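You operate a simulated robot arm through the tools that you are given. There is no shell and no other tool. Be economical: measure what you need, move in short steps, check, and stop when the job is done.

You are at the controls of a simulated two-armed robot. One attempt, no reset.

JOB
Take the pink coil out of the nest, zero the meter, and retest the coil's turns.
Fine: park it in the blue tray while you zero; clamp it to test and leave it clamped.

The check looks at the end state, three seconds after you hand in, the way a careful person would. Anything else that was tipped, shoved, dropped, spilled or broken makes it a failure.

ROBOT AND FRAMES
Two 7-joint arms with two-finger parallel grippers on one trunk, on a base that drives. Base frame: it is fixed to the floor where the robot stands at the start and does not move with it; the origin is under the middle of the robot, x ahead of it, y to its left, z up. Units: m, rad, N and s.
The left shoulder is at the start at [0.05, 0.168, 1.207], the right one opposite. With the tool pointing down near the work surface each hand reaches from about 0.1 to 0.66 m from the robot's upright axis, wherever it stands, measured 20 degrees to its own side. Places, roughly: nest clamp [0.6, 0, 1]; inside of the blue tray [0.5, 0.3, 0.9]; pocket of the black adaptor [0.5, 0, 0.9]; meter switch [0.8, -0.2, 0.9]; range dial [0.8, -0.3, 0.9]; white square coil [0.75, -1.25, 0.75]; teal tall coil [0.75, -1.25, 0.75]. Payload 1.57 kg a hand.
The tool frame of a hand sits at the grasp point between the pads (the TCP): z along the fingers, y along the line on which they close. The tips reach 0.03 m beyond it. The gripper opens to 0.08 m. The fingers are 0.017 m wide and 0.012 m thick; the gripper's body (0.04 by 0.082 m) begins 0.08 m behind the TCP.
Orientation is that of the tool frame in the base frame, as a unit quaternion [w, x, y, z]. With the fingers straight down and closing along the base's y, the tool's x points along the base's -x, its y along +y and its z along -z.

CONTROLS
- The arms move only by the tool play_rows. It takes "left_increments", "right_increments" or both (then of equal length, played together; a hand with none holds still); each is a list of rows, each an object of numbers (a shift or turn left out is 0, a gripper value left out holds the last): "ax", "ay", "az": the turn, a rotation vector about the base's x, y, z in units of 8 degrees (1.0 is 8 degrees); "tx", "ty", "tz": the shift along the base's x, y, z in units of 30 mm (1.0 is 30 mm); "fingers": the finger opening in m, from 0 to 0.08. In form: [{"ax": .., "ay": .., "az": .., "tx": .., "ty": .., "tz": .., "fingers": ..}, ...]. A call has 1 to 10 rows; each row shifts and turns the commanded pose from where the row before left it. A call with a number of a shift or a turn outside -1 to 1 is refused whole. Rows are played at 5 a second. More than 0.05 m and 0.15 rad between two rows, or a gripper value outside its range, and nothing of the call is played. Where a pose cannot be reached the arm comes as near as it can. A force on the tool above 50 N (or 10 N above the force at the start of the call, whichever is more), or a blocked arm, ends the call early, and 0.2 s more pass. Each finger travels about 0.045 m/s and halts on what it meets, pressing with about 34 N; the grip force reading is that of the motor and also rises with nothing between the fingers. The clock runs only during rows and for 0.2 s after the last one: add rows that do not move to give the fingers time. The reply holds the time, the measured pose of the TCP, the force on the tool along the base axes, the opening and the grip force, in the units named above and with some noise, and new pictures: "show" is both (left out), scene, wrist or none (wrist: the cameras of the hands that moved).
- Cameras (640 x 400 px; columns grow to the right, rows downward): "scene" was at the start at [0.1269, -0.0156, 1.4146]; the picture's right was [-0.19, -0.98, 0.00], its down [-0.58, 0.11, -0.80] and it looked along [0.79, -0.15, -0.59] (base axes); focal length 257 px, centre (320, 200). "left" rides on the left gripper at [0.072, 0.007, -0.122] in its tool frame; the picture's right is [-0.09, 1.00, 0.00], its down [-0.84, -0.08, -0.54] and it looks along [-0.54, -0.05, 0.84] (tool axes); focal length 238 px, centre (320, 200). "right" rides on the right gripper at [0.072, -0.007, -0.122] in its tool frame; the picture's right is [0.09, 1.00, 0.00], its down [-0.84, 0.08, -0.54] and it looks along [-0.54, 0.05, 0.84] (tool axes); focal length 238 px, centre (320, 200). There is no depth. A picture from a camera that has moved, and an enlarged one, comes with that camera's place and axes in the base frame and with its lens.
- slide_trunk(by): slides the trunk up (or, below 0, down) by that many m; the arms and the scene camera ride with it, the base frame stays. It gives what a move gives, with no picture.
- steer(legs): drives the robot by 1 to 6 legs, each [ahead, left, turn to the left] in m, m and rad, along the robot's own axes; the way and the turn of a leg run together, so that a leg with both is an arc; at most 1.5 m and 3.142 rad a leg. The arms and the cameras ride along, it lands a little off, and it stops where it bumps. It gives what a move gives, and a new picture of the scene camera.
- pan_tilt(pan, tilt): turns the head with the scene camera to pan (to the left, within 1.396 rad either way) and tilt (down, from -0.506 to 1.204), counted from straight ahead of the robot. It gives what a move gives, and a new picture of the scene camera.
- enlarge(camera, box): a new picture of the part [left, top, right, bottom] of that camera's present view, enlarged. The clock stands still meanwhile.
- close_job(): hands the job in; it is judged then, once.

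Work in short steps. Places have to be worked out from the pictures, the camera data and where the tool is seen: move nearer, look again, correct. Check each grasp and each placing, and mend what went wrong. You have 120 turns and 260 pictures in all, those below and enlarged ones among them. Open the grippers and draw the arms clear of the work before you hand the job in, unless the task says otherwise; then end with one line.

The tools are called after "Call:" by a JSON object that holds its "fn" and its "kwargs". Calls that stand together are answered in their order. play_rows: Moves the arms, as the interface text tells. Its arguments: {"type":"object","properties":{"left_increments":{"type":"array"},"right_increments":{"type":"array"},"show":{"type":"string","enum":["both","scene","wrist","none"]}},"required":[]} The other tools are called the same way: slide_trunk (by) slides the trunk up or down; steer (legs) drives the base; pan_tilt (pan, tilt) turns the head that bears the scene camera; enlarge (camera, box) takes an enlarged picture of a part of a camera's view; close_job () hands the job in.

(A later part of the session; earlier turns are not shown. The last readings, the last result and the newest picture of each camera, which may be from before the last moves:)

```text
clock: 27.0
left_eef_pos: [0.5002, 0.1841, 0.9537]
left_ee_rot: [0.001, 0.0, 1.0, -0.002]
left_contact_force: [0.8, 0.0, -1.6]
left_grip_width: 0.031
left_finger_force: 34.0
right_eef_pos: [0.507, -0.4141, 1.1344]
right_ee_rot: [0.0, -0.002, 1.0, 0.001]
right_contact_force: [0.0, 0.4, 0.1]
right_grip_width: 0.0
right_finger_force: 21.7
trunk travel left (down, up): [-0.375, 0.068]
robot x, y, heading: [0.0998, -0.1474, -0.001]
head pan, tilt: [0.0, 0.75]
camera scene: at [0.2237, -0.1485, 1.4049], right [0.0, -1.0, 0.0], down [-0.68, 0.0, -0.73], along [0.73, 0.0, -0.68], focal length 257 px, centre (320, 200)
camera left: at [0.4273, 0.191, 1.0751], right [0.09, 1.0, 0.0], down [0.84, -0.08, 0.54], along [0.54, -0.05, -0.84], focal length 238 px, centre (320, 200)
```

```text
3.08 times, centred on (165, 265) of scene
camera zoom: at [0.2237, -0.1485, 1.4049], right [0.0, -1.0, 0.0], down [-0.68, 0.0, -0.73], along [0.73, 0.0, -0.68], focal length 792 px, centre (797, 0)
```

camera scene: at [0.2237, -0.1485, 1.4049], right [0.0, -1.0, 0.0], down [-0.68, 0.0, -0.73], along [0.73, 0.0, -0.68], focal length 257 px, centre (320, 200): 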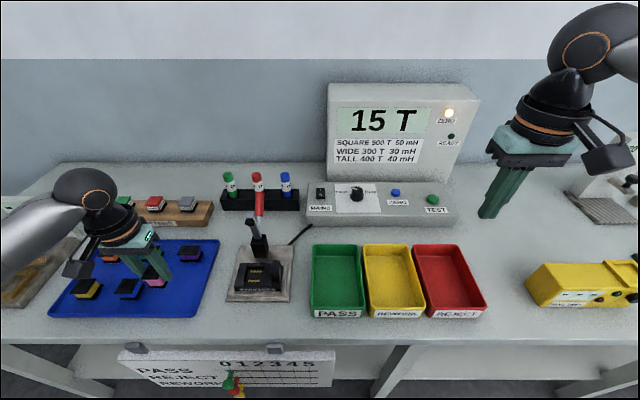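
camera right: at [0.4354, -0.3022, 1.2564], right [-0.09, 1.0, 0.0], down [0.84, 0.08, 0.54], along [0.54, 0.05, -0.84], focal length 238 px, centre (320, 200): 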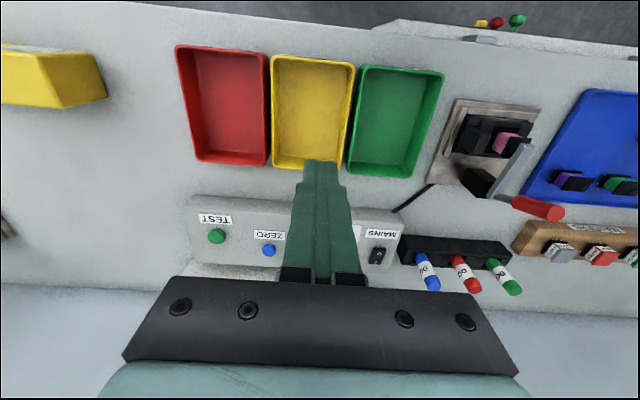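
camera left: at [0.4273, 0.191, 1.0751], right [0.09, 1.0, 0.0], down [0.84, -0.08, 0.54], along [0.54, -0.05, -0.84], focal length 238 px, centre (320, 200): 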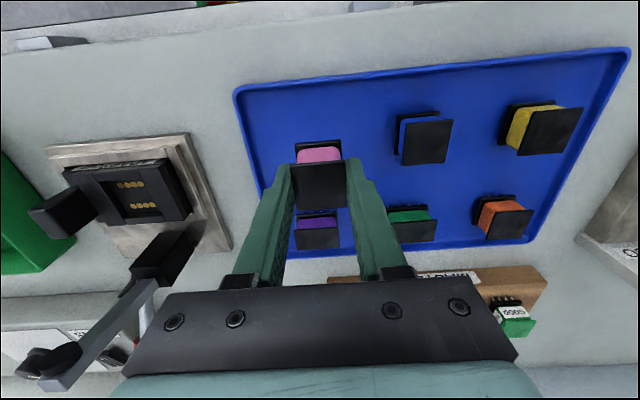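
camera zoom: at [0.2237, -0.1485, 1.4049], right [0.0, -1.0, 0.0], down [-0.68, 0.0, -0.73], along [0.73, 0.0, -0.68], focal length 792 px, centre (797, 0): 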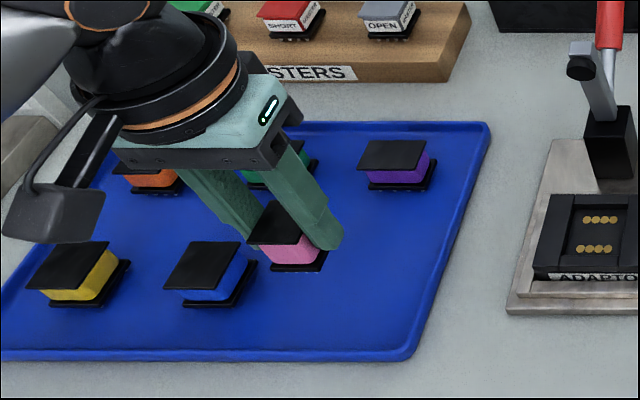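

Clear spot. Lower further in fine steps, watching the force.

Call:
{"fn": "play_rows", "kwargs": {"left_increments": [{"tz": -0.5}, {"tz": -0.5}, {"tz": -0.3}, {"tz": -0.2}, {}], "show": "none"}}

Call:
{"fn": "enlarge", "kwargs": {"camera": "scene", "box": [110, 230, 220, 320]}}

```text
clock: 28.2
left_eef_pos: [0.5008, 0.1844, 0.9094]
left_ee_rot: [0.0, -0.001, 1.0, -0.001]
left_contact_force: [0.6, -0.1, -0.7]
left_grip_width: 0.0311
left_finger_force: 34.3
right_eef_pos: [0.5072, -0.4128, 1.1335]
right_ee_rot: [0.0, -0.002, 1.0, 0.002]
right_contact_force: [-0.4, 0.0, -0.4]
right_grip_width: 0.0001
right_finger_force: 21.3
trunk travel left (down, up): [-0.375, 0.068]
robot x, y, heading: [0.0959, -0.1521, 0.001]
head pan, tilt: [0.0, 0.75]
```

```text
4.44 times, centred on (165, 275) of scene
camera zoom: at [0.2237, -0.1484, 1.4049], right [0.0, -1.0, 0.0], down [-0.68, 0.0, -0.73], along [0.73, 0.0, -0.68], focal length 1143 px, centre (1009, -133)
```

zoom: 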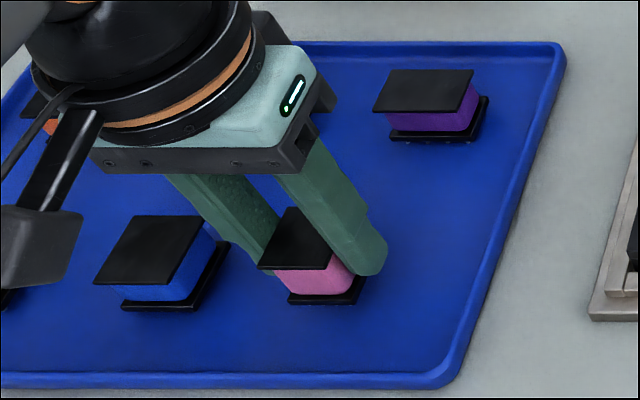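

Nearly down. Three more 3 mm steps.

Call:
{"fn": "play_rows", "kwargs": {"left_increments": [{"tz": -0.1}, {"tz": -0.1}, {"tz": -0.1}, {}], "show": "none"}}

```text
clock: 29.2
left_eef_pos: [0.4989, 0.1851, 0.9004]
left_ee_rot: [0.001, -0.001, 1.0, -0.001]
left_contact_force: [0.0, -0.3, -0.6]
left_grip_width: 0.0314
left_finger_force: 34.1
right_eef_pos: [0.5063, -0.4138, 1.1332]
right_ee_rot: [0.0, -0.001, 1.0, 0.0]
right_contact_force: [-0.3, 0.4, -0.1]
right_grip_width: 0.0
right_finger_force: 21.0
trunk travel left (down, up): [-0.375, 0.068]
robot x, y, heading: [0.0993, -0.1498, 0.007]
head pan, tilt: [0.0, 0.75]
```

No contact yet; continue in 2–3 mm steps.

Call:
{"fn": "play_rows", "kwargs": {"left_increments": [{"tz": -0.08}, {"tz": -0.08}, {}], "show": "none"}}

Call:
{"fn": "play_rows", "kwargs": {"left_increments": [{"tz": -0.06}, {"tz": -0.06}, {}], "show": "none"}}

Call:
{"fn": "enlarge", "kwargs": {"camera": "scene", "box": [110, 230, 220, 320]}}

```text
clock: 30.0
left_eef_pos: [0.5008, 0.1851, 0.899]
left_ee_rot: [0.003, 0.0, 1.0, 0.001]
left_contact_force: [-4.0, 1.6, 27.2]
left_grip_width: 0.031
left_finger_force: 33.8
right_eef_pos: [0.5047, -0.4142, 1.1358]
right_ee_rot: [0.001, -0.002, 1.0, 0.001]
right_contact_force: [-1.3, -0.1, -0.4]
right_grip_width: 0.0001
right_finger_force: 21.1
trunk travel left (down, up): [-0.375, 0.068]
robot x, y, heading: [0.1008, -0.1514, 0.003]
head pan, tilt: [0.0, 0.75]
```

```text
clock: 30.8
left_eef_pos: [0.5017, 0.1841, 0.8957]
left_ee_rot: [0.005, -0.001, 1.0, 0.0]
left_contact_force: [0.5, 2.7, 31.3]
left_grip_width: 0.0309
left_finger_force: 33.1
right_eef_pos: [0.5053, -0.4137, 1.1347]
right_ee_rot: [0.001, -0.002, 1.0, 0.002]
right_contact_force: [0.3, -0.5, 0.4]
right_grip_width: 0.0
right_finger_force: 21.3
trunk travel left (down, up): [-0.375, 0.068]
robot x, y, heading: [0.0995, -0.1526, 0.005]
head pan, tilt: [0.0, 0.75]
```

```text
4.44 times, centred on (165, 275) of scene
camera zoom: at [0.2215, -0.15, 1.4052], right [0.0, -1.0, 0.0], down [-0.68, 0.0, -0.73], along [0.73, 0.0, -0.68], focal length 1143 px, centre (1009, -133)
```

zoom: 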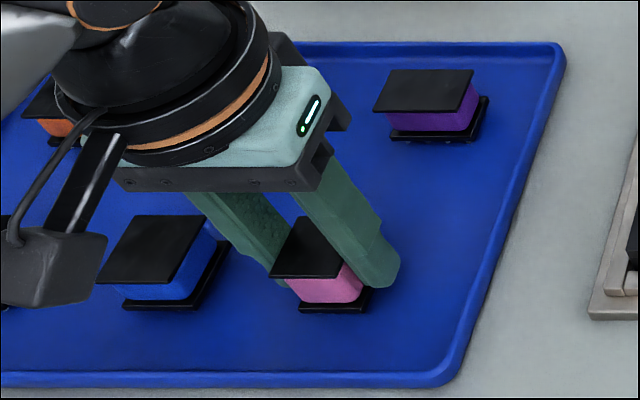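

Contact at z≈0.899. Ease up 3 mm and open gently to 46 mm, then rise.

Call:
{"fn": "play_rows", "kwargs": {"left_increments": [{"tz": 0.13}, {"fingers": 0.05}, {}, {}, {"tz": 0.5}, {"tz": 1}, {"tz": 1}, {"tz": 1}, {"ay": -0.07}], "show": "none"}}

Call:
{"fn": "enlarge", "kwargs": {"camera": "left", "box": [220, 60, 460, 260]}}

Call:
{"fn": "enlarge", "kwargs": {"camera": "scene", "box": [110, 230, 220, 320]}}

```text
clock: 32.8
left_eef_pos: [0.4999, 0.185, 1.0006]
left_ee_rot: [0.006, 0.0, 1.0, -0.001]
left_contact_force: [1.0, 0.2, -0.2]
left_grip_width: 0.0501
left_finger_force: 0.1
right_eef_pos: [0.5076, -0.4128, 1.1336]
right_ee_rot: [0.0, -0.001, 1.0, 0.001]
right_contact_force: [-0.3, 0.2, 0.3]
right_grip_width: 0.0
right_finger_force: 21.6
trunk travel left (down, up): [-0.375, 0.068]
robot x, y, heading: [0.0994, -0.1512, 0.002]
head pan, tilt: [0.0, 0.75]
```

```text
2.00 times, centred on (340, 160) of left
camera zoom: at [0.4259, 0.192, 1.1214], right [0.09, 1.0, 0.0], down [0.83, -0.08, 0.55], along [0.55, -0.05, -0.83], focal length 477 px, centre (280, 280)
```

zoom: 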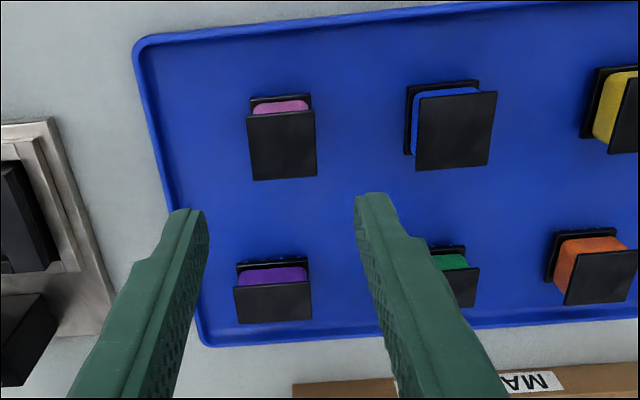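

```text
4.44 times, centred on (165, 275) of scene
camera zoom: at [0.2237, -0.1484, 1.4049], right [0.0, -1.0, 0.0], down [-0.68, 0.0, -0.73], along [0.73, 0.0, -0.68], focal length 1143 px, centre (1009, -133)
```

zoom: 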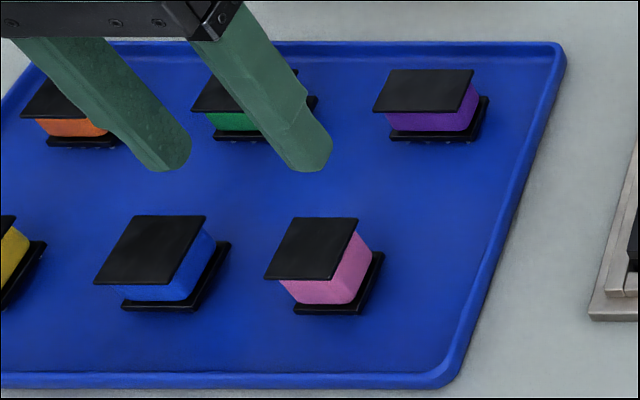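

Pink coil parked upright in the tray. I straighten the left tilt and draw it left a little; the right hand moves forward, tilted 32° so that the fingers reach the buttons (ZERO est. (0.81, -0.38, 0.89)).

Call:
{"fn": "play_rows", "kwargs": {"left_increments": [{"tz": 1, "ay": 0.1}, {"tz": 1}, {"ty": 0.5, "tz": 1}, {"ty": 1}, {}, {}, {}], "right_increments": [{"tx": 1, "ay": -1}, {"tx": 1, "ay": -1}, {"tx": 1, "ay": -1}, {"tx": 1, "ay": -1, "ty": 0.5}, {"tx": 1, "ty": 0.5}, {"tz": -1}, {}], "show": "both"}}

Call:
{"fn": "enlarge", "kwargs": {"camera": "scene", "box": [300, 140, 480, 260]}}

```text
clock: 34.4
left_eef_pos: [0.5006, 0.2308, 1.0901]
left_ee_rot: [-0.002, -0.001, 1.0, 0.0]
left_contact_force: [0.3, 0.1, 0.6]
left_grip_width: 0.0498
left_finger_force: 0.0
right_eef_pos: [0.6575, -0.3833, 1.1055]
right_ee_rot: [0.275, -0.002, 0.961, 0.001]
right_contact_force: [0.1, 0.3, -0.4]
right_grip_width: 0.0
right_finger_force: 21.1
trunk travel left (down, up): [-0.375, 0.068]
robot x, y, heading: [0.1, -0.1478, 0.002]
head pan, tilt: [0.0, 0.75]
camera scene: at [0.2237, -0.1483, 1.4049], right [0.0, -1.0, 0.0], down [-0.68, 0.0, -0.73], along [0.73, 0.0, -0.68], focal length 257 px, centre (320, 200)
camera right: at [0.5314, -0.3911, 1.1703], right [-0.08, 1.0, -0.05], down [0.42, 0.08, 0.9], along [0.9, 0.05, -0.43], focal length 238 px, centre (320, 200)
camera left: at [0.428, 0.2377, 1.2118], right [0.09, 1.0, 0.0], down [0.84, -0.08, 0.54], along [0.54, -0.05, -0.84], focal length 238 px, centre (320, 200)
```

scene: 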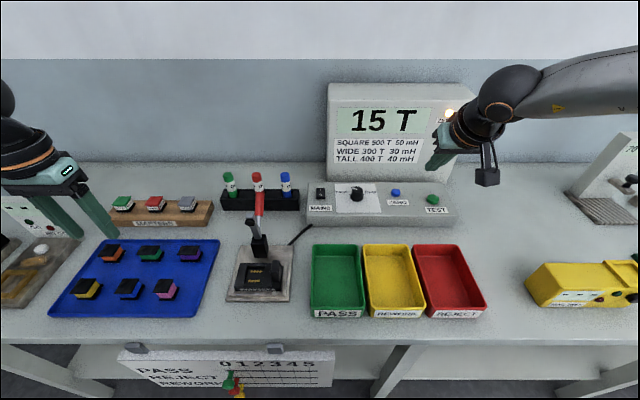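
right: 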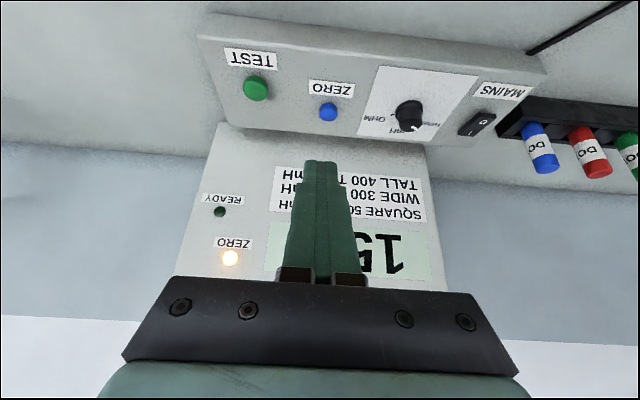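
left: 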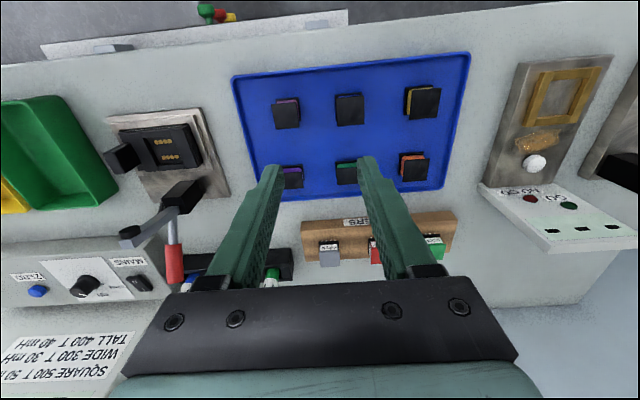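

```text
3.33 times, centred on (390, 200) of scene
camera zoom: at [0.2237, -0.1483, 1.4049], right [0.0, -1.0, 0.0], down [-0.68, 0.0, -0.73], along [0.73, 0.0, -0.68], focal length 858 px, centre (87, 200)
```

zoom: 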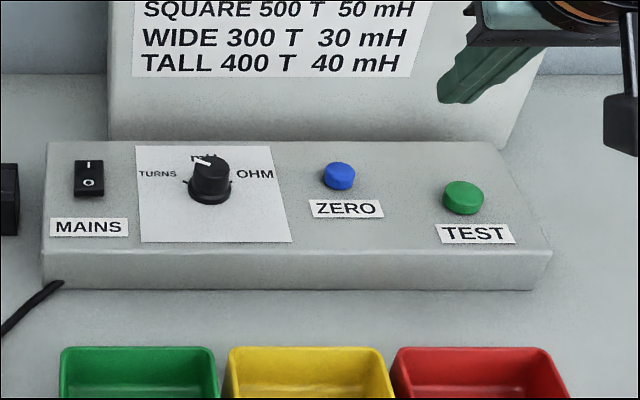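

Triangulated: ZERO button ≈ (0.794, -0.372, 0.903), TEST ≈ (0.784, -0.481, 0.885). Bring the right fingertips to about 4 cm short of ZERO.

Call:
{"fn": "play_rows", "kwargs": {"right_increments": [{"tx": 0.72, "tz": -0.92, "ty": 0.37}, {"tx": 0.72, "tz": -0.92}, {"tx": 0.72, "tz": -0.92}, {"tx": 0.72, "tz": -0.92}, {"tx": 0.72, "tz": -0.92}, {}], "show": "wrist"}}

Call:
{"fn": "enlarge", "kwargs": {"camera": "scene", "box": [340, 140, 460, 240]}}

```text
clock: 35.8
left_eef_pos: [0.5006, 0.2307, 1.0898]
left_ee_rot: [-0.001, 0.0, 1.0, -0.001]
left_contact_force: [-0.3, 0.2, 0.1]
left_grip_width: 0.05
left_finger_force: 0.0
right_eef_pos: [0.7212, -0.3995, 0.9916]
right_ee_rot: [0.276, -0.001, 0.961, 0.0]
right_contact_force: [0.3, -0.8, 0.3]
right_grip_width: 0.0
right_finger_force: 21.0
right hand out of reach, approached as far as the arm can: row 4, 5
trunk travel left (down, up): [-0.375, 0.068]
robot x, y, heading: [0.1002, -0.1504, 0.004]
head pan, tilt: [0.0, 0.75]
camera right: at [0.5954, -0.407, 1.0566], right [-0.08, 1.0, -0.05], down [0.42, 0.08, 0.9], along [0.9, 0.05, -0.43], focal length 238 px, centre (320, 200)
```

right: 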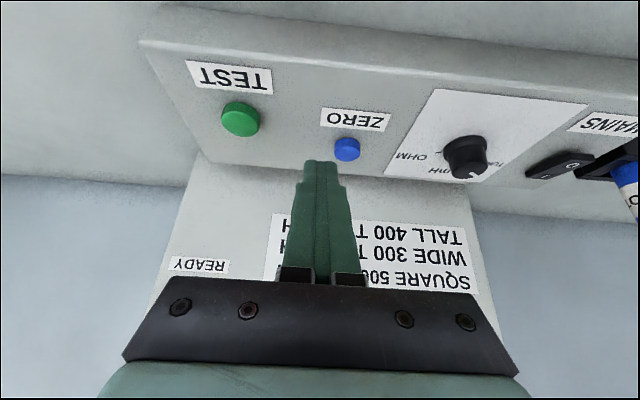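

```text
4.00 times, centred on (400, 190) of scene
camera zoom: at [0.2236, -0.1484, 1.4049], right [0.0, -1.0, 0.0], down [-0.68, 0.0, -0.73], along [0.73, 0.0, -0.68], focal length 1029 px, centre (0, 240)
```

zoom: 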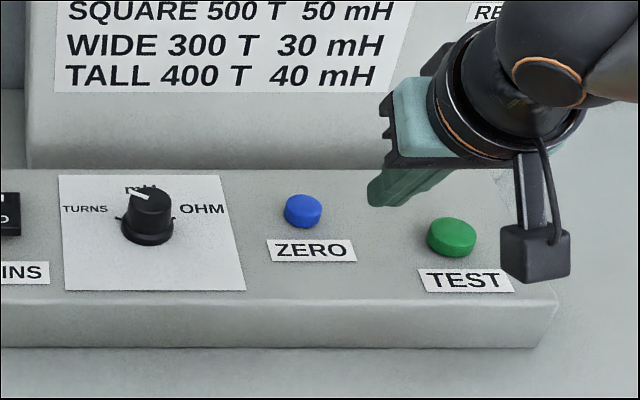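

The right arm stopped short at x≈0.72. I test whether more tilt (56°) gains reach, holding the same commanded point.

Call:
{"fn": "play_rows", "kwargs": {"right_increments": [{"tz": 0.5, "ay": -1}, {"ay": -1}, {"ay": -1}, {}], "show": "wrist"}}

```text
clock: 36.8
left_eef_pos: [0.5007, 0.2307, 1.0902]
left_ee_rot: [-0.002, 0.0, 1.0, -0.001]
left_contact_force: [-0.3, -0.3, 0.6]
left_grip_width: 0.0502
left_finger_force: 0.1
right_eef_pos: [0.7206, -0.3984, 1.007]
right_ee_rot: [0.47, -0.002, 0.883, 0.001]
right_contact_force: [-0.2, 0.6, 0.4]
right_grip_width: 0.0002
right_finger_force: 21.0
trunk travel left (down, up): [-0.375, 0.068]
robot x, y, heading: [0.0991, -0.1506, 0.001]
head pan, tilt: [0.0, 0.75]
camera right: at [0.5794, -0.4066, 1.0148], right [-0.05, 1.0, -0.08], down [0.02, 0.08, 1.0], along [1.0, 0.05, -0.02], focal length 238 px, centre (320, 200)
```

right: 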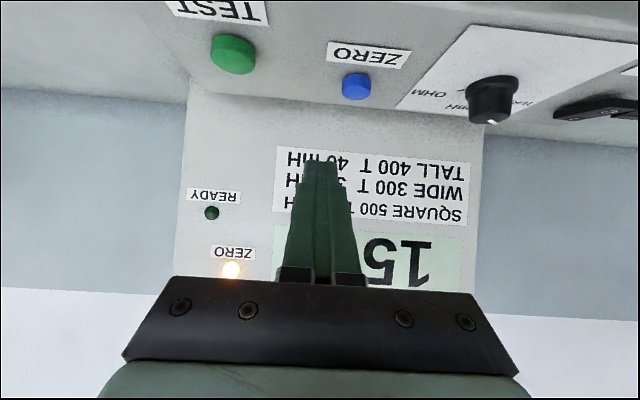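

The limit is the hand's ~0.66 m radius from the robot axis, so the base needs to be a bit closer. There's still room before legs/shelf (x≈0.45); I raise the right hand slightly and drive 0.05 forward.

Call:
{"fn": "play_rows", "kwargs": {"right_increments": [{"tz": 1, "tx": -1}, {"tz": 1, "tx": -1}, {"tx": -0.5}, {}], "left_increments": [{"tz": 1, "tx": -1}, {"tz": 1, "tx": -1}, {}, {}], "show": "none"}}

Call:
{"fn": "steer", "kwargs": {"legs": [[0.05, 0, 0]]}}

```text
clock: 37.8
left_eef_pos: [0.4392, 0.2314, 1.1476]
left_ee_rot: [-0.002, 0.001, 1.0, -0.001]
left_contact_force: [-0.8, -0.9, 0.2]
left_grip_width: 0.0502
left_finger_force: 0.1
right_eef_pos: [0.6448, -0.3997, 1.065]
right_ee_rot: [0.47, -0.003, 0.883, 0.001]
right_contact_force: [-0.2, 0.5, -1.3]
right_grip_width: 0.0
right_finger_force: 21.4
trunk travel left (down, up): [-0.375, 0.068]
robot x, y, heading: [0.0977, -0.1489, 0.004]
head pan, tilt: [0.0, 0.75]
```

```text
clock: 38.7
left_eef_pos: [0.49, 0.2299, 1.1478]
left_ee_rot: [-0.001, 0.0, 1.0, -0.002]
left_contact_force: [0.4, -0.1, -0.4]
left_grip_width: 0.05
left_finger_force: 0.1
right_eef_pos: [0.6953, -0.3991, 1.0645]
right_ee_rot: [0.468, -0.003, 0.884, 0.001]
right_contact_force: [-0.5, 0.3, -0.5]
right_grip_width: 0.0001
right_finger_force: 21.0
trunk travel left (down, up): [-0.375, 0.068]
robot x, y, heading: [0.1462, -0.152, -0.001]
head pan, tilt: [0.0, 0.75]
camera scene: at [0.2745, -0.1484, 1.4048], right [0.0, -1.0, 0.0], down [-0.68, 0.0, -0.73], along [0.73, 0.0, -0.68], focal length 257 px, centre (320, 200)
```

scene: 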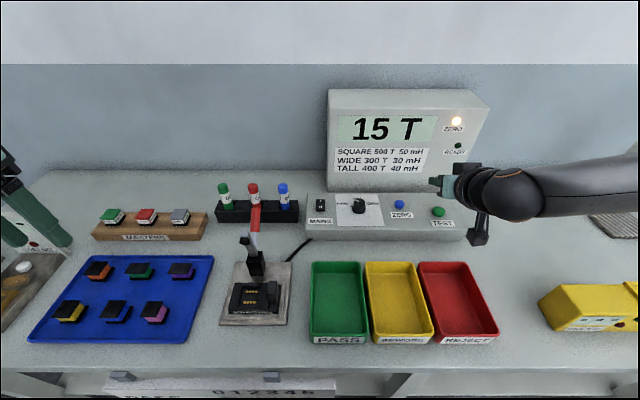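

Moved without bumping. Bring the tilted fingertips above the ZERO button (TCP ≈ (0.769, -0.372, 0.957)).

Call:
{"fn": "play_rows", "kwargs": {"right_increments": [{"tx": 0.8, "ty": 0.3, "tz": -0.9}, {"tx": 0.8, "ty": 0.3, "tz": -0.9}, {"tx": 0.8, "ty": 0.3, "tz": -0.9}, {"tz": -0.8}, {}], "show": "wrist"}}

Call:
{"fn": "enlarge", "kwargs": {"camera": "scene", "box": [350, 160, 470, 250]}}

```text
clock: 39.9
left_eef_pos: [0.4907, 0.2301, 1.1492]
left_ee_rot: [-0.002, 0.001, 1.0, -0.001]
left_contact_force: [-0.6, -0.7, 0.4]
left_grip_width: 0.05
left_finger_force: 0.0
right_eef_pos: [0.7533, -0.3827, 0.9775]
right_ee_rot: [0.468, -0.002, 0.883, 0.0]
right_contact_force: [-0.4, -0.5, -0.2]
right_grip_width: 0.0001
right_finger_force: 21.5
right hand out of reach, approached as far as the arm can: row 3, 4
trunk travel left (down, up): [-0.375, 0.068]
robot x, y, heading: [0.1485, -0.1484, 0.001]
head pan, tilt: [0.0, 0.75]
camera right: at [0.6121, -0.39, 0.9857], right [-0.05, 1.0, -0.08], down [0.02, 0.08, 1.0], along [1.0, 0.05, -0.02], focal length 238 px, centre (320, 200)
```

right: 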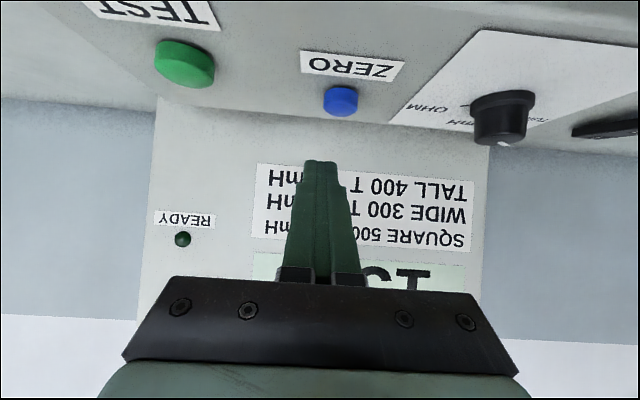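

```text
4.44 times, centred on (410, 205) of scene
camera zoom: at [0.2733, -0.1484, 1.4049], right [0.0, -1.0, 0.0], down [-0.68, 0.0, -0.73], along [0.73, 0.0, -0.68], focal length 1143 px, centre (-80, 178)
```

zoom: 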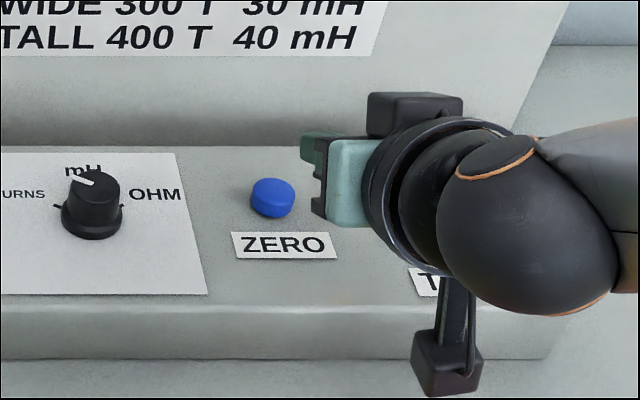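

Still short; the limit is roughly a sphere around the shoulder, so lowering the trunk 0.12 will add horizontal reach. First raise both hands for clearance.

Call:
{"fn": "play_rows", "kwargs": {"right_increments": [{"tz": 1, "tx": -1}, {"tz": 1}, {"tz": 1}, {"tz": 1}, {"tz": 1}, {}], "left_increments": [{"tz": 0.7}, {"tz": 0.7}, {}, {}, {}, {}], "show": "none"}}

Call:
{"fn": "slide_trunk", "kwargs": {"by": -0.12}}

```text
clock: 41.3
left_eef_pos: [0.4899, 0.2305, 1.1909]
left_ee_rot: [-0.001, 0.001, 1.0, -0.001]
left_contact_force: [-0.4, -0.3, -0.2]
left_grip_width: 0.05
left_finger_force: 0.1
right_eef_pos: [0.7241, -0.3822, 1.1285]
right_ee_rot: [0.468, -0.002, 0.884, 0.001]
right_contact_force: [0.7, 0.1, 0.0]
right_grip_width: 0.0003
right_finger_force: 21.6
trunk travel left (down, up): [-0.375, 0.068]
robot x, y, heading: [0.1517, -0.1522, 0.004]
head pan, tilt: [0.0, 0.75]
```

```text
clock: 42.8
left_eef_pos: [0.4886, 0.2306, 1.0711]
left_ee_rot: [-0.002, 0.002, 1.0, 0.0]
left_contact_force: [-0.7, 0.1, 0.4]
left_grip_width: 0.0498
left_finger_force: 0.0
right_eef_pos: [0.7228, -0.3839, 1.0072]
right_ee_rot: [0.469, -0.002, 0.883, 0.001]
right_contact_force: [0.8, 0.6, 0.4]
right_grip_width: 0.0
right_finger_force: 21.0
trunk travel left (down, up): [-0.255, 0.188]
robot x, y, heading: [0.1497, -0.1483, -0.002]
head pan, tilt: [0.0, 0.75]
```

Now approach above ZERO again.

Call:
{"fn": "play_rows", "kwargs": {"right_increments": [{"tx": 0.8, "ty": 0.4, "tz": -0.5}, {"tx": 0.75, "tz": -0.8}, {"tz": -0.4}, {}], "show": "wrist"}}

Call:
{"fn": "enlarge", "kwargs": {"camera": "scene", "box": [330, 100, 490, 220]}}

```text
clock: 43.8
left_eef_pos: [0.4883, 0.231, 1.0709]
left_ee_rot: [-0.002, 0.001, 1.0, -0.001]
left_contact_force: [0.2, -0.9, 0.0]
left_grip_width: 0.0502
left_finger_force: 0.0
right_eef_pos: [0.7698, -0.3714, 0.9571]
right_ee_rot: [0.47, -0.001, 0.883, 0.0]
right_contact_force: [0.2, 0.0, -0.1]
right_grip_width: 0.0001
right_finger_force: 21.7
trunk travel left (down, up): [-0.255, 0.188]
robot x, y, heading: [0.149, -0.1528, 0.0]
head pan, tilt: [0.0, 0.75]
camera right: at [0.6283, -0.3784, 0.966], right [-0.05, 1.0, -0.08], down [0.02, 0.08, 1.0], along [1.0, 0.05, -0.02], focal length 238 px, centre (320, 200)
```

right: 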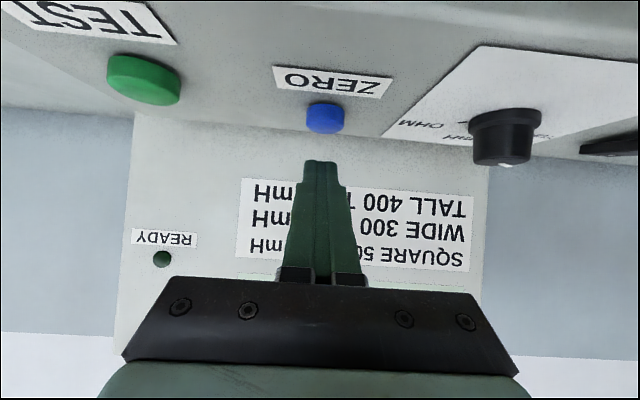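

```text
3.33 times, centred on (410, 160) of scene
camera zoom: at [0.2732, -0.1484, 1.2849], right [0.0, -1.0, 0.0], down [-0.68, 0.0, -0.73], along [0.73, 0.0, -0.68], focal length 858 px, centre (20, 333)
```

zoom: 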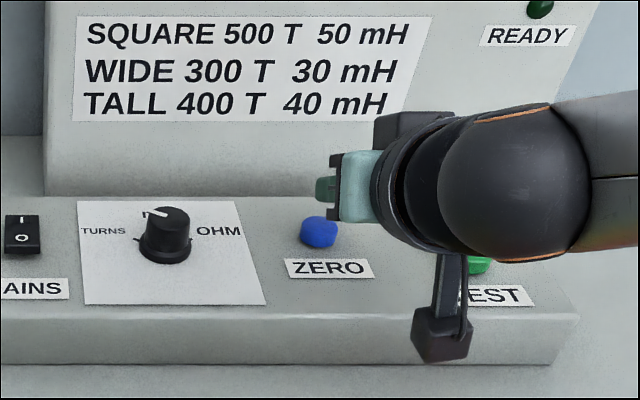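

The button lines up with the fingertips (z≈0.903, tip lower corner ≈0.933). Press down in fine steps.

Call:
{"fn": "play_rows", "kwargs": {"right_increments": [{"tz": -0.5}, {"tz": -0.3}, {"tz": -0.2}, {"tz": -0.1}, {}], "show": "scene"}}

Call:
{"fn": "enlarge", "kwargs": {"camera": "right", "box": [220, 60, 420, 220]}}

```text
clock: 45.0
left_eef_pos: [0.4878, 0.2315, 1.0721]
left_ee_rot: [0.0, 0.001, 1.0, -0.001]
left_contact_force: [-0.3, -0.1, -0.1]
left_grip_width: 0.05
left_finger_force: 0.1
right_eef_pos: [0.77, -0.3717, 0.9284]
right_ee_rot: [0.474, -0.001, 0.881, 0.0]
right_contact_force: [2.1, -3.4, 18.6]
right_grip_width: 0.0
right_finger_force: 21.3
trunk travel left (down, up): [-0.255, 0.188]
robot x, y, heading: [0.1454, -0.1469, -0.001]
head pan, tilt: [0.0, 0.75]
camera scene: at [0.2715, -0.1481, 1.2853], right [0.0, -1.0, 0.0], down [-0.68, 0.0, -0.73], along [0.73, 0.0, -0.68], focal length 257 px, centre (320, 200)
```

scene: 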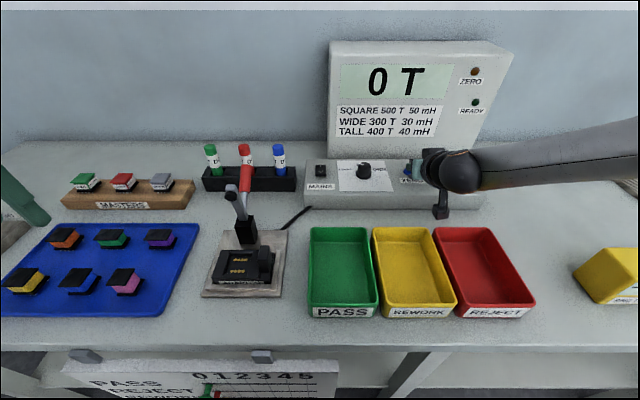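

```text
2.50 times, centred on (320, 140) of right
camera zoom: at [0.6286, -0.3785, 0.9361], right [-0.05, 1.0, -0.08], down [0.01, 0.08, 1.0], along [1.0, 0.05, -0.01], focal length 596 px, centre (320, 350)
```

zoom: 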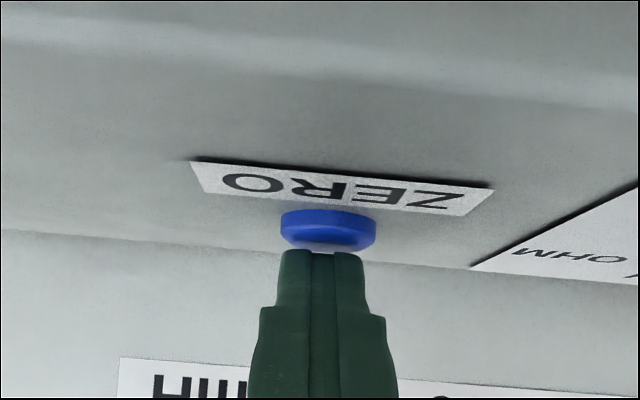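

Zeroed: display 0 T, ZERO lamp off. Release the button and move the right hand back up; bring the left hand back over the pink coil.

Call:
{"fn": "play_rows", "kwargs": {"right_increments": [{"tz": 0.5}, {"tz": 1}, {"tz": 1}, {"tz": 0.5, "tx": -0.5, "ty": -0.5}, {"tx": -1, "ty": -1}, {"ty": -1}, {}], "left_increments": [{}, {}, {"tx": 0.43, "ty": -0.5}, {"ty": -1}, {"tz": -1}, {"tz": -1}, {}], "show": "scene"}}

Call:
{"fn": "enlarge", "kwargs": {"camera": "left", "box": [240, 80, 400, 240]}}

```text
clock: 46.6
left_eef_pos: [0.5022, 0.185, 1.0104]
left_ee_rot: [-0.002, 0.0, 1.0, 0.0]
left_contact_force: [0.0, 0.1, 0.0]
left_grip_width: 0.0499
left_finger_force: 0.2
right_eef_pos: [0.7242, -0.4459, 1.0143]
right_ee_rot: [0.47, -0.002, 0.883, 0.0]
right_contact_force: [0.4, 0.5, -0.4]
right_grip_width: 0.0
right_finger_force: 20.9
trunk travel left (down, up): [-0.255, 0.188]
robot x, y, heading: [0.1498, -0.1508, 0.003]
head pan, tilt: [0.0, 0.75]
camera scene: at [0.2732, -0.1484, 1.2849], right [0.0, -1.0, 0.0], down [-0.68, 0.0, -0.73], along [0.73, 0.0, -0.68], focal length 257 px, centre (320, 200)
```

scene: 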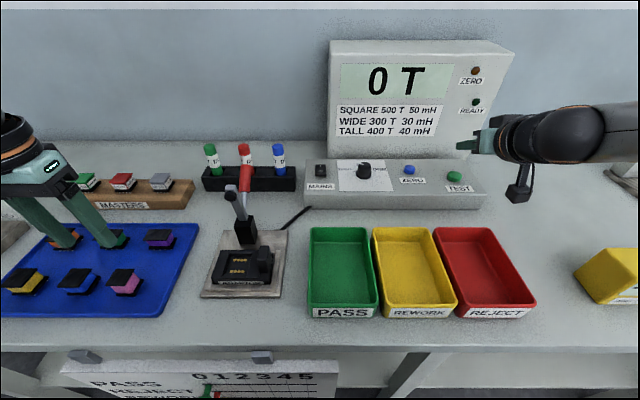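

```text
2.50 times, centred on (320, 160) of left
camera zoom: at [0.4301, 0.1927, 1.1327], right [0.09, 1.0, 0.0], down [0.84, -0.08, 0.54], along [0.54, -0.05, -0.84], focal length 596 px, centre (320, 300)
```

zoom: 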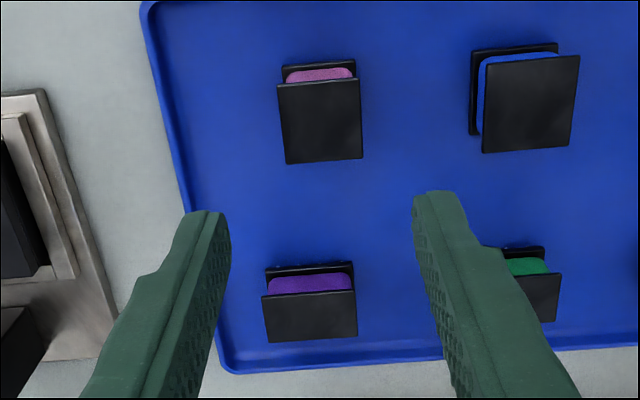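

The coil is centred (≈(0.4995, 0.187)) and aligned. Descend to z≈0.899 and close.

Call:
{"fn": "play_rows", "kwargs": {"left_increments": [{"tz": -1}, {"tz": -1}, {"tz": -1}, {"tz": -0.5}, {"tz": -0.22}, {}, {"fingers": 0}, {}, {}, {}], "show": "none"}}

Call:
{"fn": "enlarge", "kwargs": {"camera": "left", "box": [240, 100, 400, 260]}}

```text
clock: 48.8
left_eef_pos: [0.5009, 0.1842, 0.901]
left_ee_rot: [-0.002, 0.001, 1.0, -0.001]
left_contact_force: [0.3, 0.1, 0.3]
left_grip_width: 0.0313
left_finger_force: 34.3
right_eef_pos: [0.7233, -0.4462, 1.0143]
right_ee_rot: [0.469, -0.001, 0.883, -0.001]
right_contact_force: [1.3, 0.5, -0.2]
right_grip_width: 0.0
right_finger_force: 21.4
trunk travel left (down, up): [-0.255, 0.188]
robot x, y, heading: [0.1486, -0.1485, 0.005]
head pan, tilt: [0.0, 0.75]
```

```text
2.50 times, centred on (320, 180) of left
camera zoom: at [0.4294, 0.1919, 1.022], right [0.09, 1.0, 0.0], down [0.84, -0.08, 0.54], along [0.54, -0.05, -0.84], focal length 596 px, centre (320, 250)
```

zoom: 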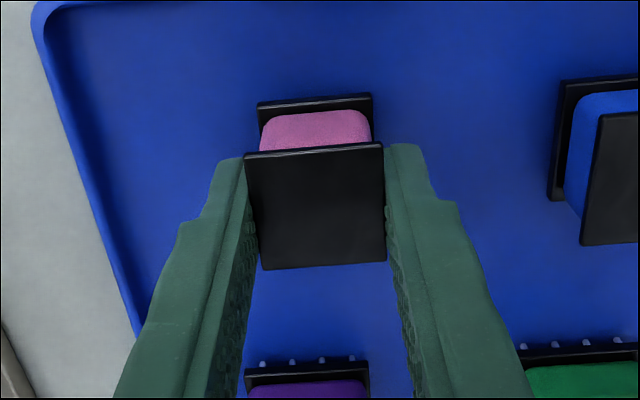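

Gripped again the same way (2–3 mm lower in the grip). Lift and carry back above the nest.

Call:
{"fn": "play_rows", "kwargs": {"left_increments": [{"tz": 0.4}, {"tz": 1}, {"tz": 1}, {"tz": 1}, {"tz": 1}, {"ty": -1, "tz": 0.4}, {"ty": -1}, {"ty": -1}, {}], "show": "none"}}

Call:
{"fn": "play_rows", "kwargs": {"left_increments": [{"ty": -1, "tx": 0.4}, {"ty": -1, "tx": 0.4}, {"ty": -1, "tx": 0.35}, {"ty": -0.14}, {}, {}], "show": "both"}}

Call:
{"fn": "enlarge", "kwargs": {"camera": "scene", "box": [185, 150, 305, 310]}}

```text
clock: 50.8
left_eef_pos: [0.5025, 0.0954, 1.0418]
left_ee_rot: [-0.002, 0.001, 1.0, -0.001]
left_contact_force: [-0.1, 0.4, 0.3]
left_grip_width: 0.0311
left_finger_force: 34.0
right_eef_pos: [0.7232, -0.4461, 1.0143]
right_ee_rot: [0.469, -0.001, 0.883, 0.0]
right_contact_force: [-0.3, -0.1, -0.7]
right_grip_width: 0.0001
right_finger_force: 21.1
trunk travel left (down, up): [-0.255, 0.188]
robot x, y, heading: [0.1521, -0.1512, 0.006]
head pan, tilt: [0.0, 0.75]
```

```text
clock: 52.2
left_eef_pos: [0.5376, 0.0001, 1.0444]
left_ee_rot: [-0.003, 0.001, 1.0, -0.001]
left_contact_force: [-0.1, -1.0, -0.7]
left_grip_width: 0.0311
left_finger_force: 33.5
right_eef_pos: [0.7234, -0.4467, 1.0159]
right_ee_rot: [0.468, -0.001, 0.884, 0.0]
right_contact_force: [-0.5, -0.4, -0.2]
right_grip_width: 0.0
right_finger_force: 21.5
trunk travel left (down, up): [-0.255, 0.188]
robot x, y, heading: [0.15, -0.1498, -0.0]
head pan, tilt: [0.0, 0.75]
camera scene: at [0.2733, -0.1484, 1.2849], right [0.0, -1.0, 0.0], down [-0.68, 0.0, -0.73], along [0.73, 0.0, -0.68], focal length 257 px, centre (320, 200)
camera left: at [0.4653, 0.0076, 1.1649], right [0.09, 1.0, 0.0], down [0.84, -0.08, 0.54], along [0.54, -0.05, -0.84], focal length 238 px, centre (320, 200)
```

scene: 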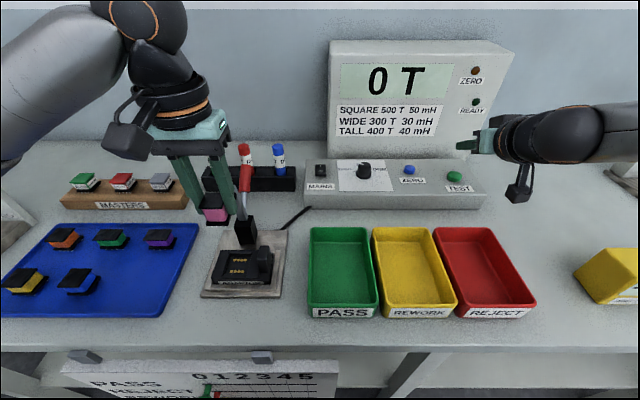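
left: 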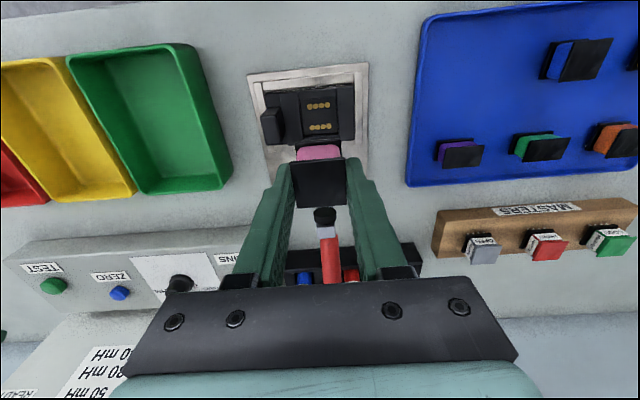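

```text
2.50 times, centred on (245, 230) of scene
camera zoom: at [0.2733, -0.1484, 1.2849], right [0.0, -1.0, 0.0], down [-0.68, 0.0, -0.73], along [0.73, 0.0, -0.68], focal length 643 px, centre (508, 125)
```

zoom: 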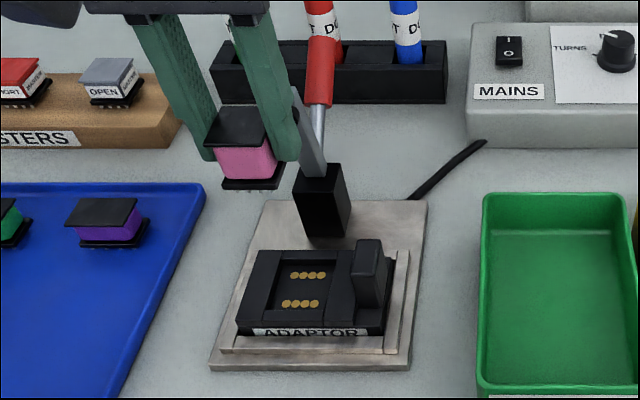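

Within 2 mm of the original alignment; correct that small offset and descend near the pocket.

Call:
{"fn": "play_rows", "kwargs": {"left_increments": [{"tx": -0.06, "ty": -0.03, "ay": -0.04}, {"tz": -0.8}, {"tz": -0.8}, {"tz": -0.8}, {"tz": -0.5}, {}], "show": "none"}}

Call:
{"fn": "enlarge", "kwargs": {"camera": "left", "box": [240, 80, 400, 240]}}

Call:
{"fn": "enlarge", "kwargs": {"camera": "scene", "box": [190, 210, 300, 310]}}

```text
clock: 53.6
left_eef_pos: [0.5342, -0.0, 0.9562]
left_ee_rot: [0.002, 0.001, 1.0, -0.002]
left_contact_force: [0.8, 1.0, -0.5]
left_grip_width: 0.0311
left_finger_force: 34.0
right_eef_pos: [0.7235, -0.4465, 1.0141]
right_ee_rot: [0.468, -0.002, 0.884, 0.0]
right_contact_force: [-0.4, 0.4, -0.1]
right_grip_width: 0.0
right_finger_force: 21.3
trunk travel left (down, up): [-0.255, 0.188]
robot x, y, heading: [0.1479, -0.1534, 0.0]
head pan, tilt: [0.0, 0.75]
```

```text
2.50 times, centred on (320, 160) of left
camera zoom: at [0.4623, 0.0071, 1.0773], right [0.09, 1.0, 0.0], down [0.83, -0.08, 0.54], along [0.54, -0.05, -0.84], focal length 596 px, centre (320, 300)
```

zoom: 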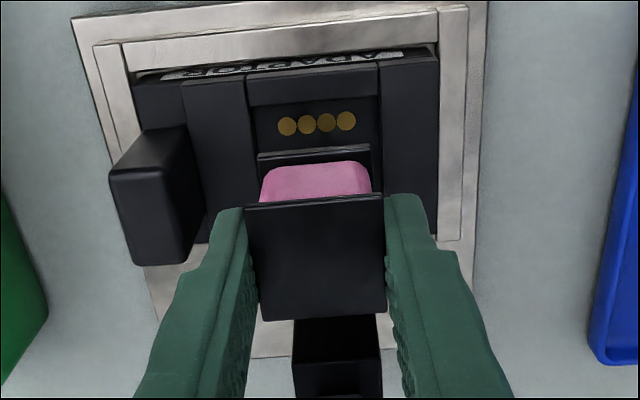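

```text
4.00 times, centred on (245, 260) of scene
camera zoom: at [0.2733, -0.1484, 1.2849], right [0.0, -1.0, 0.0], down [-0.68, 0.0, -0.73], along [0.73, 0.0, -0.68], focal length 1029 px, centre (620, -40)
```

zoom: 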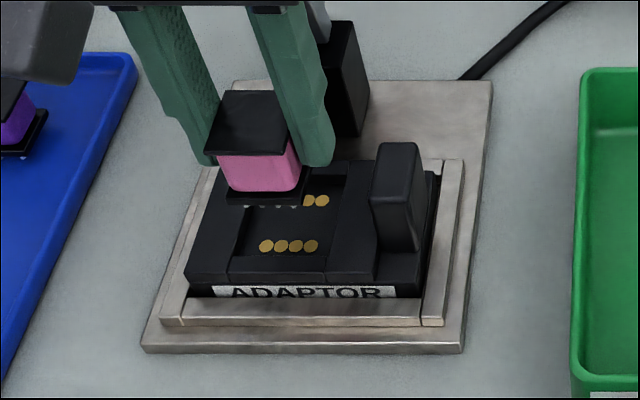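

Aligned over the contacts. Descend to about 0.93, then fine steps until contact.

Call:
{"fn": "play_rows", "kwargs": {"left_increments": [{"tz": -0.4}, {"tz": -0.3}, {"tz": -0.15}, {}], "show": "none"}}

Call:
{"fn": "play_rows", "kwargs": {"left_increments": [{"tz": -0.08}, {"tz": -0.06}, {}], "show": "none"}}

Call:
{"fn": "enlarge", "kwargs": {"camera": "left", "box": [240, 100, 400, 260]}}

Call:
{"fn": "enlarge", "kwargs": {"camera": "scene", "box": [190, 210, 300, 310]}}

```text
clock: 54.6
left_eef_pos: [0.5351, 0.0002, 0.9306]
left_ee_rot: [0.001, 0.001, 1.0, 0.0]
left_contact_force: [-0.9, 0.0, -1.0]
left_grip_width: 0.0312
left_finger_force: 34.1
right_eef_pos: [0.7237, -0.4456, 1.0145]
right_ee_rot: [0.469, -0.003, 0.883, 0.001]
right_contact_force: [-0.1, 0.2, -0.1]
right_grip_width: 0.0003
right_finger_force: 21.4
trunk travel left (down, up): [-0.255, 0.188]
robot x, y, heading: [0.1514, -0.1486, -0.001]
head pan, tilt: [0.0, 0.75]
```

```text
clock: 55.4
left_eef_pos: [0.5356, 0.0012, 0.9271]
left_ee_rot: [0.002, 0.001, 1.0, -0.001]
left_contact_force: [0.2, 0.5, -0.5]
left_grip_width: 0.0308
left_finger_force: 34.1
right_eef_pos: [0.7214, -0.4462, 1.015]
right_ee_rot: [0.468, -0.001, 0.884, 0.0]
right_contact_force: [-0.2, -0.1, -0.2]
right_grip_width: 0.0
right_finger_force: 21.2
trunk travel left (down, up): [-0.255, 0.188]
robot x, y, heading: [0.1526, -0.1473, 0.002]
head pan, tilt: [0.0, 0.75]
```

```text
2.50 times, centred on (320, 180) of left
camera zoom: at [0.4619, 0.0075, 1.048], right [0.09, 1.0, 0.0], down [0.84, -0.08, 0.54], along [0.54, -0.05, -0.84], focal length 596 px, centre (320, 250)
```

zoom: 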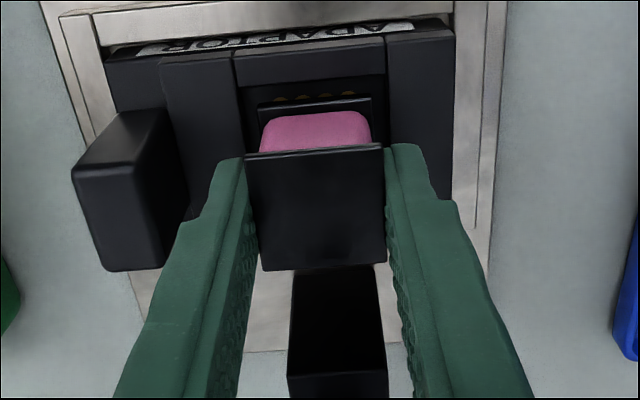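

```text
4.00 times, centred on (245, 260) of scene
camera zoom: at [0.2733, -0.1484, 1.2849], right [0.0, -1.0, 0.0], down [-0.68, 0.0, -0.73], along [0.73, 0.0, -0.68], focal length 1029 px, centre (620, -40)
```

zoom: 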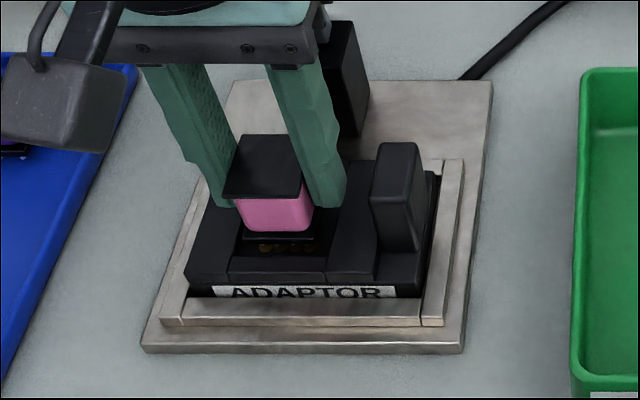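

Almost seated, about 1 mm to the left; nudge -1 mm in y and lower further in fine steps.

Call:
{"fn": "play_rows", "kwargs": {"left_increments": [{"ty": -0.04}, {"tz": -0.06}, {"tz": -0.05}, {}], "show": "none"}}

Call:
{"fn": "play_rows", "kwargs": {"left_increments": [{"tz": -0.05}, {}], "show": "none"}}

Call:
{"fn": "enlarge", "kwargs": {"camera": "left", "box": [240, 100, 400, 260]}}

Call:
{"fn": "enlarge", "kwargs": {"camera": "scene", "box": [190, 210, 300, 310]}}

```text
clock: 56.4
left_eef_pos: [0.5346, -0.0008, 0.9229]
left_ee_rot: [0.001, 0.001, 1.0, 0.0]
left_contact_force: [0.0, -0.4, -1.2]
left_grip_width: 0.031
left_finger_force: 33.8
right_eef_pos: [0.7241, -0.4453, 1.0145]
right_ee_rot: [0.468, -0.002, 0.884, 0.001]
right_contact_force: [0.3, 0.0, -0.3]
right_grip_width: 0.0
right_finger_force: 21.4
trunk travel left (down, up): [-0.255, 0.188]
robot x, y, heading: [0.1516, -0.1479, 0.001]
head pan, tilt: [0.0, 0.75]
```

```text
clock: 57.0
left_eef_pos: [0.5342, -0.0007, 0.9229]
left_ee_rot: [0.002, 0.001, 1.0, -0.001]
left_contact_force: [0.3, -0.3, 0.7]
left_grip_width: 0.031
left_finger_force: 34.6
right_eef_pos: [0.7251, -0.4459, 1.0143]
right_ee_rot: [0.469, -0.002, 0.883, 0.001]
right_contact_force: [-0.6, 0.2, 0.1]
right_grip_width: 0.0001
right_finger_force: 21.2
trunk travel left (down, up): [-0.255, 0.188]
robot x, y, heading: [0.1473, -0.1489, 0.001]
head pan, tilt: [0.0, 0.75]
```

```text
2.50 times, centred on (320, 180) of left
camera zoom: at [0.462, 0.0063, 1.0436], right [0.09, 1.0, 0.0], down [0.83, -0.08, 0.54], along [0.54, -0.05, -0.84], focal length 596 px, centre (320, 250)
```

zoom: 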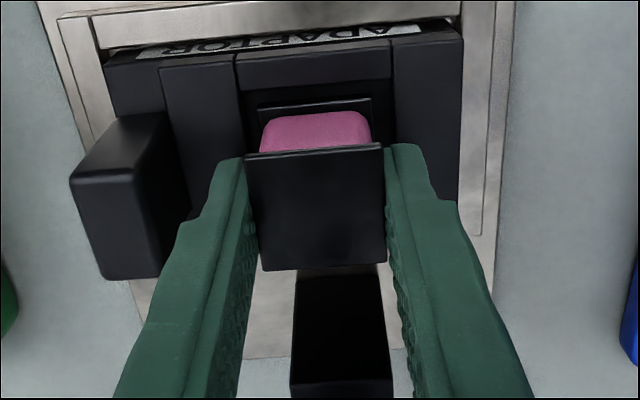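

```text
4.00 times, centred on (245, 260) of scene
camera zoom: at [0.2731, -0.1484, 1.285], right [0.0, -1.0, 0.0], down [-0.68, 0.0, -0.73], along [0.73, 0.0, -0.68], focal length 1029 px, centre (620, -40)
```

zoom: 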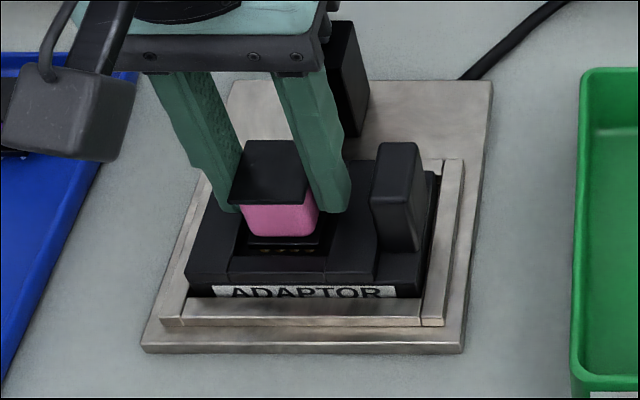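

Adaptor view now matches the original seated picture. Continue down in 1.5–2 mm steps till contact.

Call:
{"fn": "play_rows", "kwargs": {"left_increments": [{"tz": -0.06}, {}], "show": "none"}}

Call:
{"fn": "play_rows", "kwargs": {"left_increments": [{"tz": -0.06}, {}], "show": "none"}}

```text
clock: 57.6
left_eef_pos: [0.5352, -0.0007, 0.9229]
left_ee_rot: [0.004, 0.0, 1.0, -0.001]
left_contact_force: [0.2, 2.6, 18.7]
left_grip_width: 0.0309
left_finger_force: 33.4
right_eef_pos: [0.7224, -0.4465, 1.0151]
right_ee_rot: [0.47, -0.002, 0.883, 0.0]
right_contact_force: [-0.3, 0.0, -0.8]
right_grip_width: 0.0
right_finger_force: 21.2
trunk travel left (down, up): [-0.255, 0.188]
robot x, y, heading: [0.1484, -0.1472, 0.003]
head pan, tilt: [0.0, 0.75]
```

```text
clock: 58.2
left_eef_pos: [0.5347, -0.001, 0.9204]
left_ee_rot: [0.003, 0.0, 1.0, 0.0]
left_contact_force: [2.5, 5.0, 31.6]
left_grip_width: 0.0312
left_finger_force: 33.9
right_eef_pos: [0.7231, -0.446, 1.0149]
right_ee_rot: [0.469, -0.001, 0.883, 0.0]
right_contact_force: [0.0, 0.1, -0.4]
right_grip_width: 0.0001
right_finger_force: 20.8
trunk travel left (down, up): [-0.255, 0.188]
robot x, y, heading: [0.1498, -0.1492, -0.001]
head pan, tilt: [0.0, 0.75]
```

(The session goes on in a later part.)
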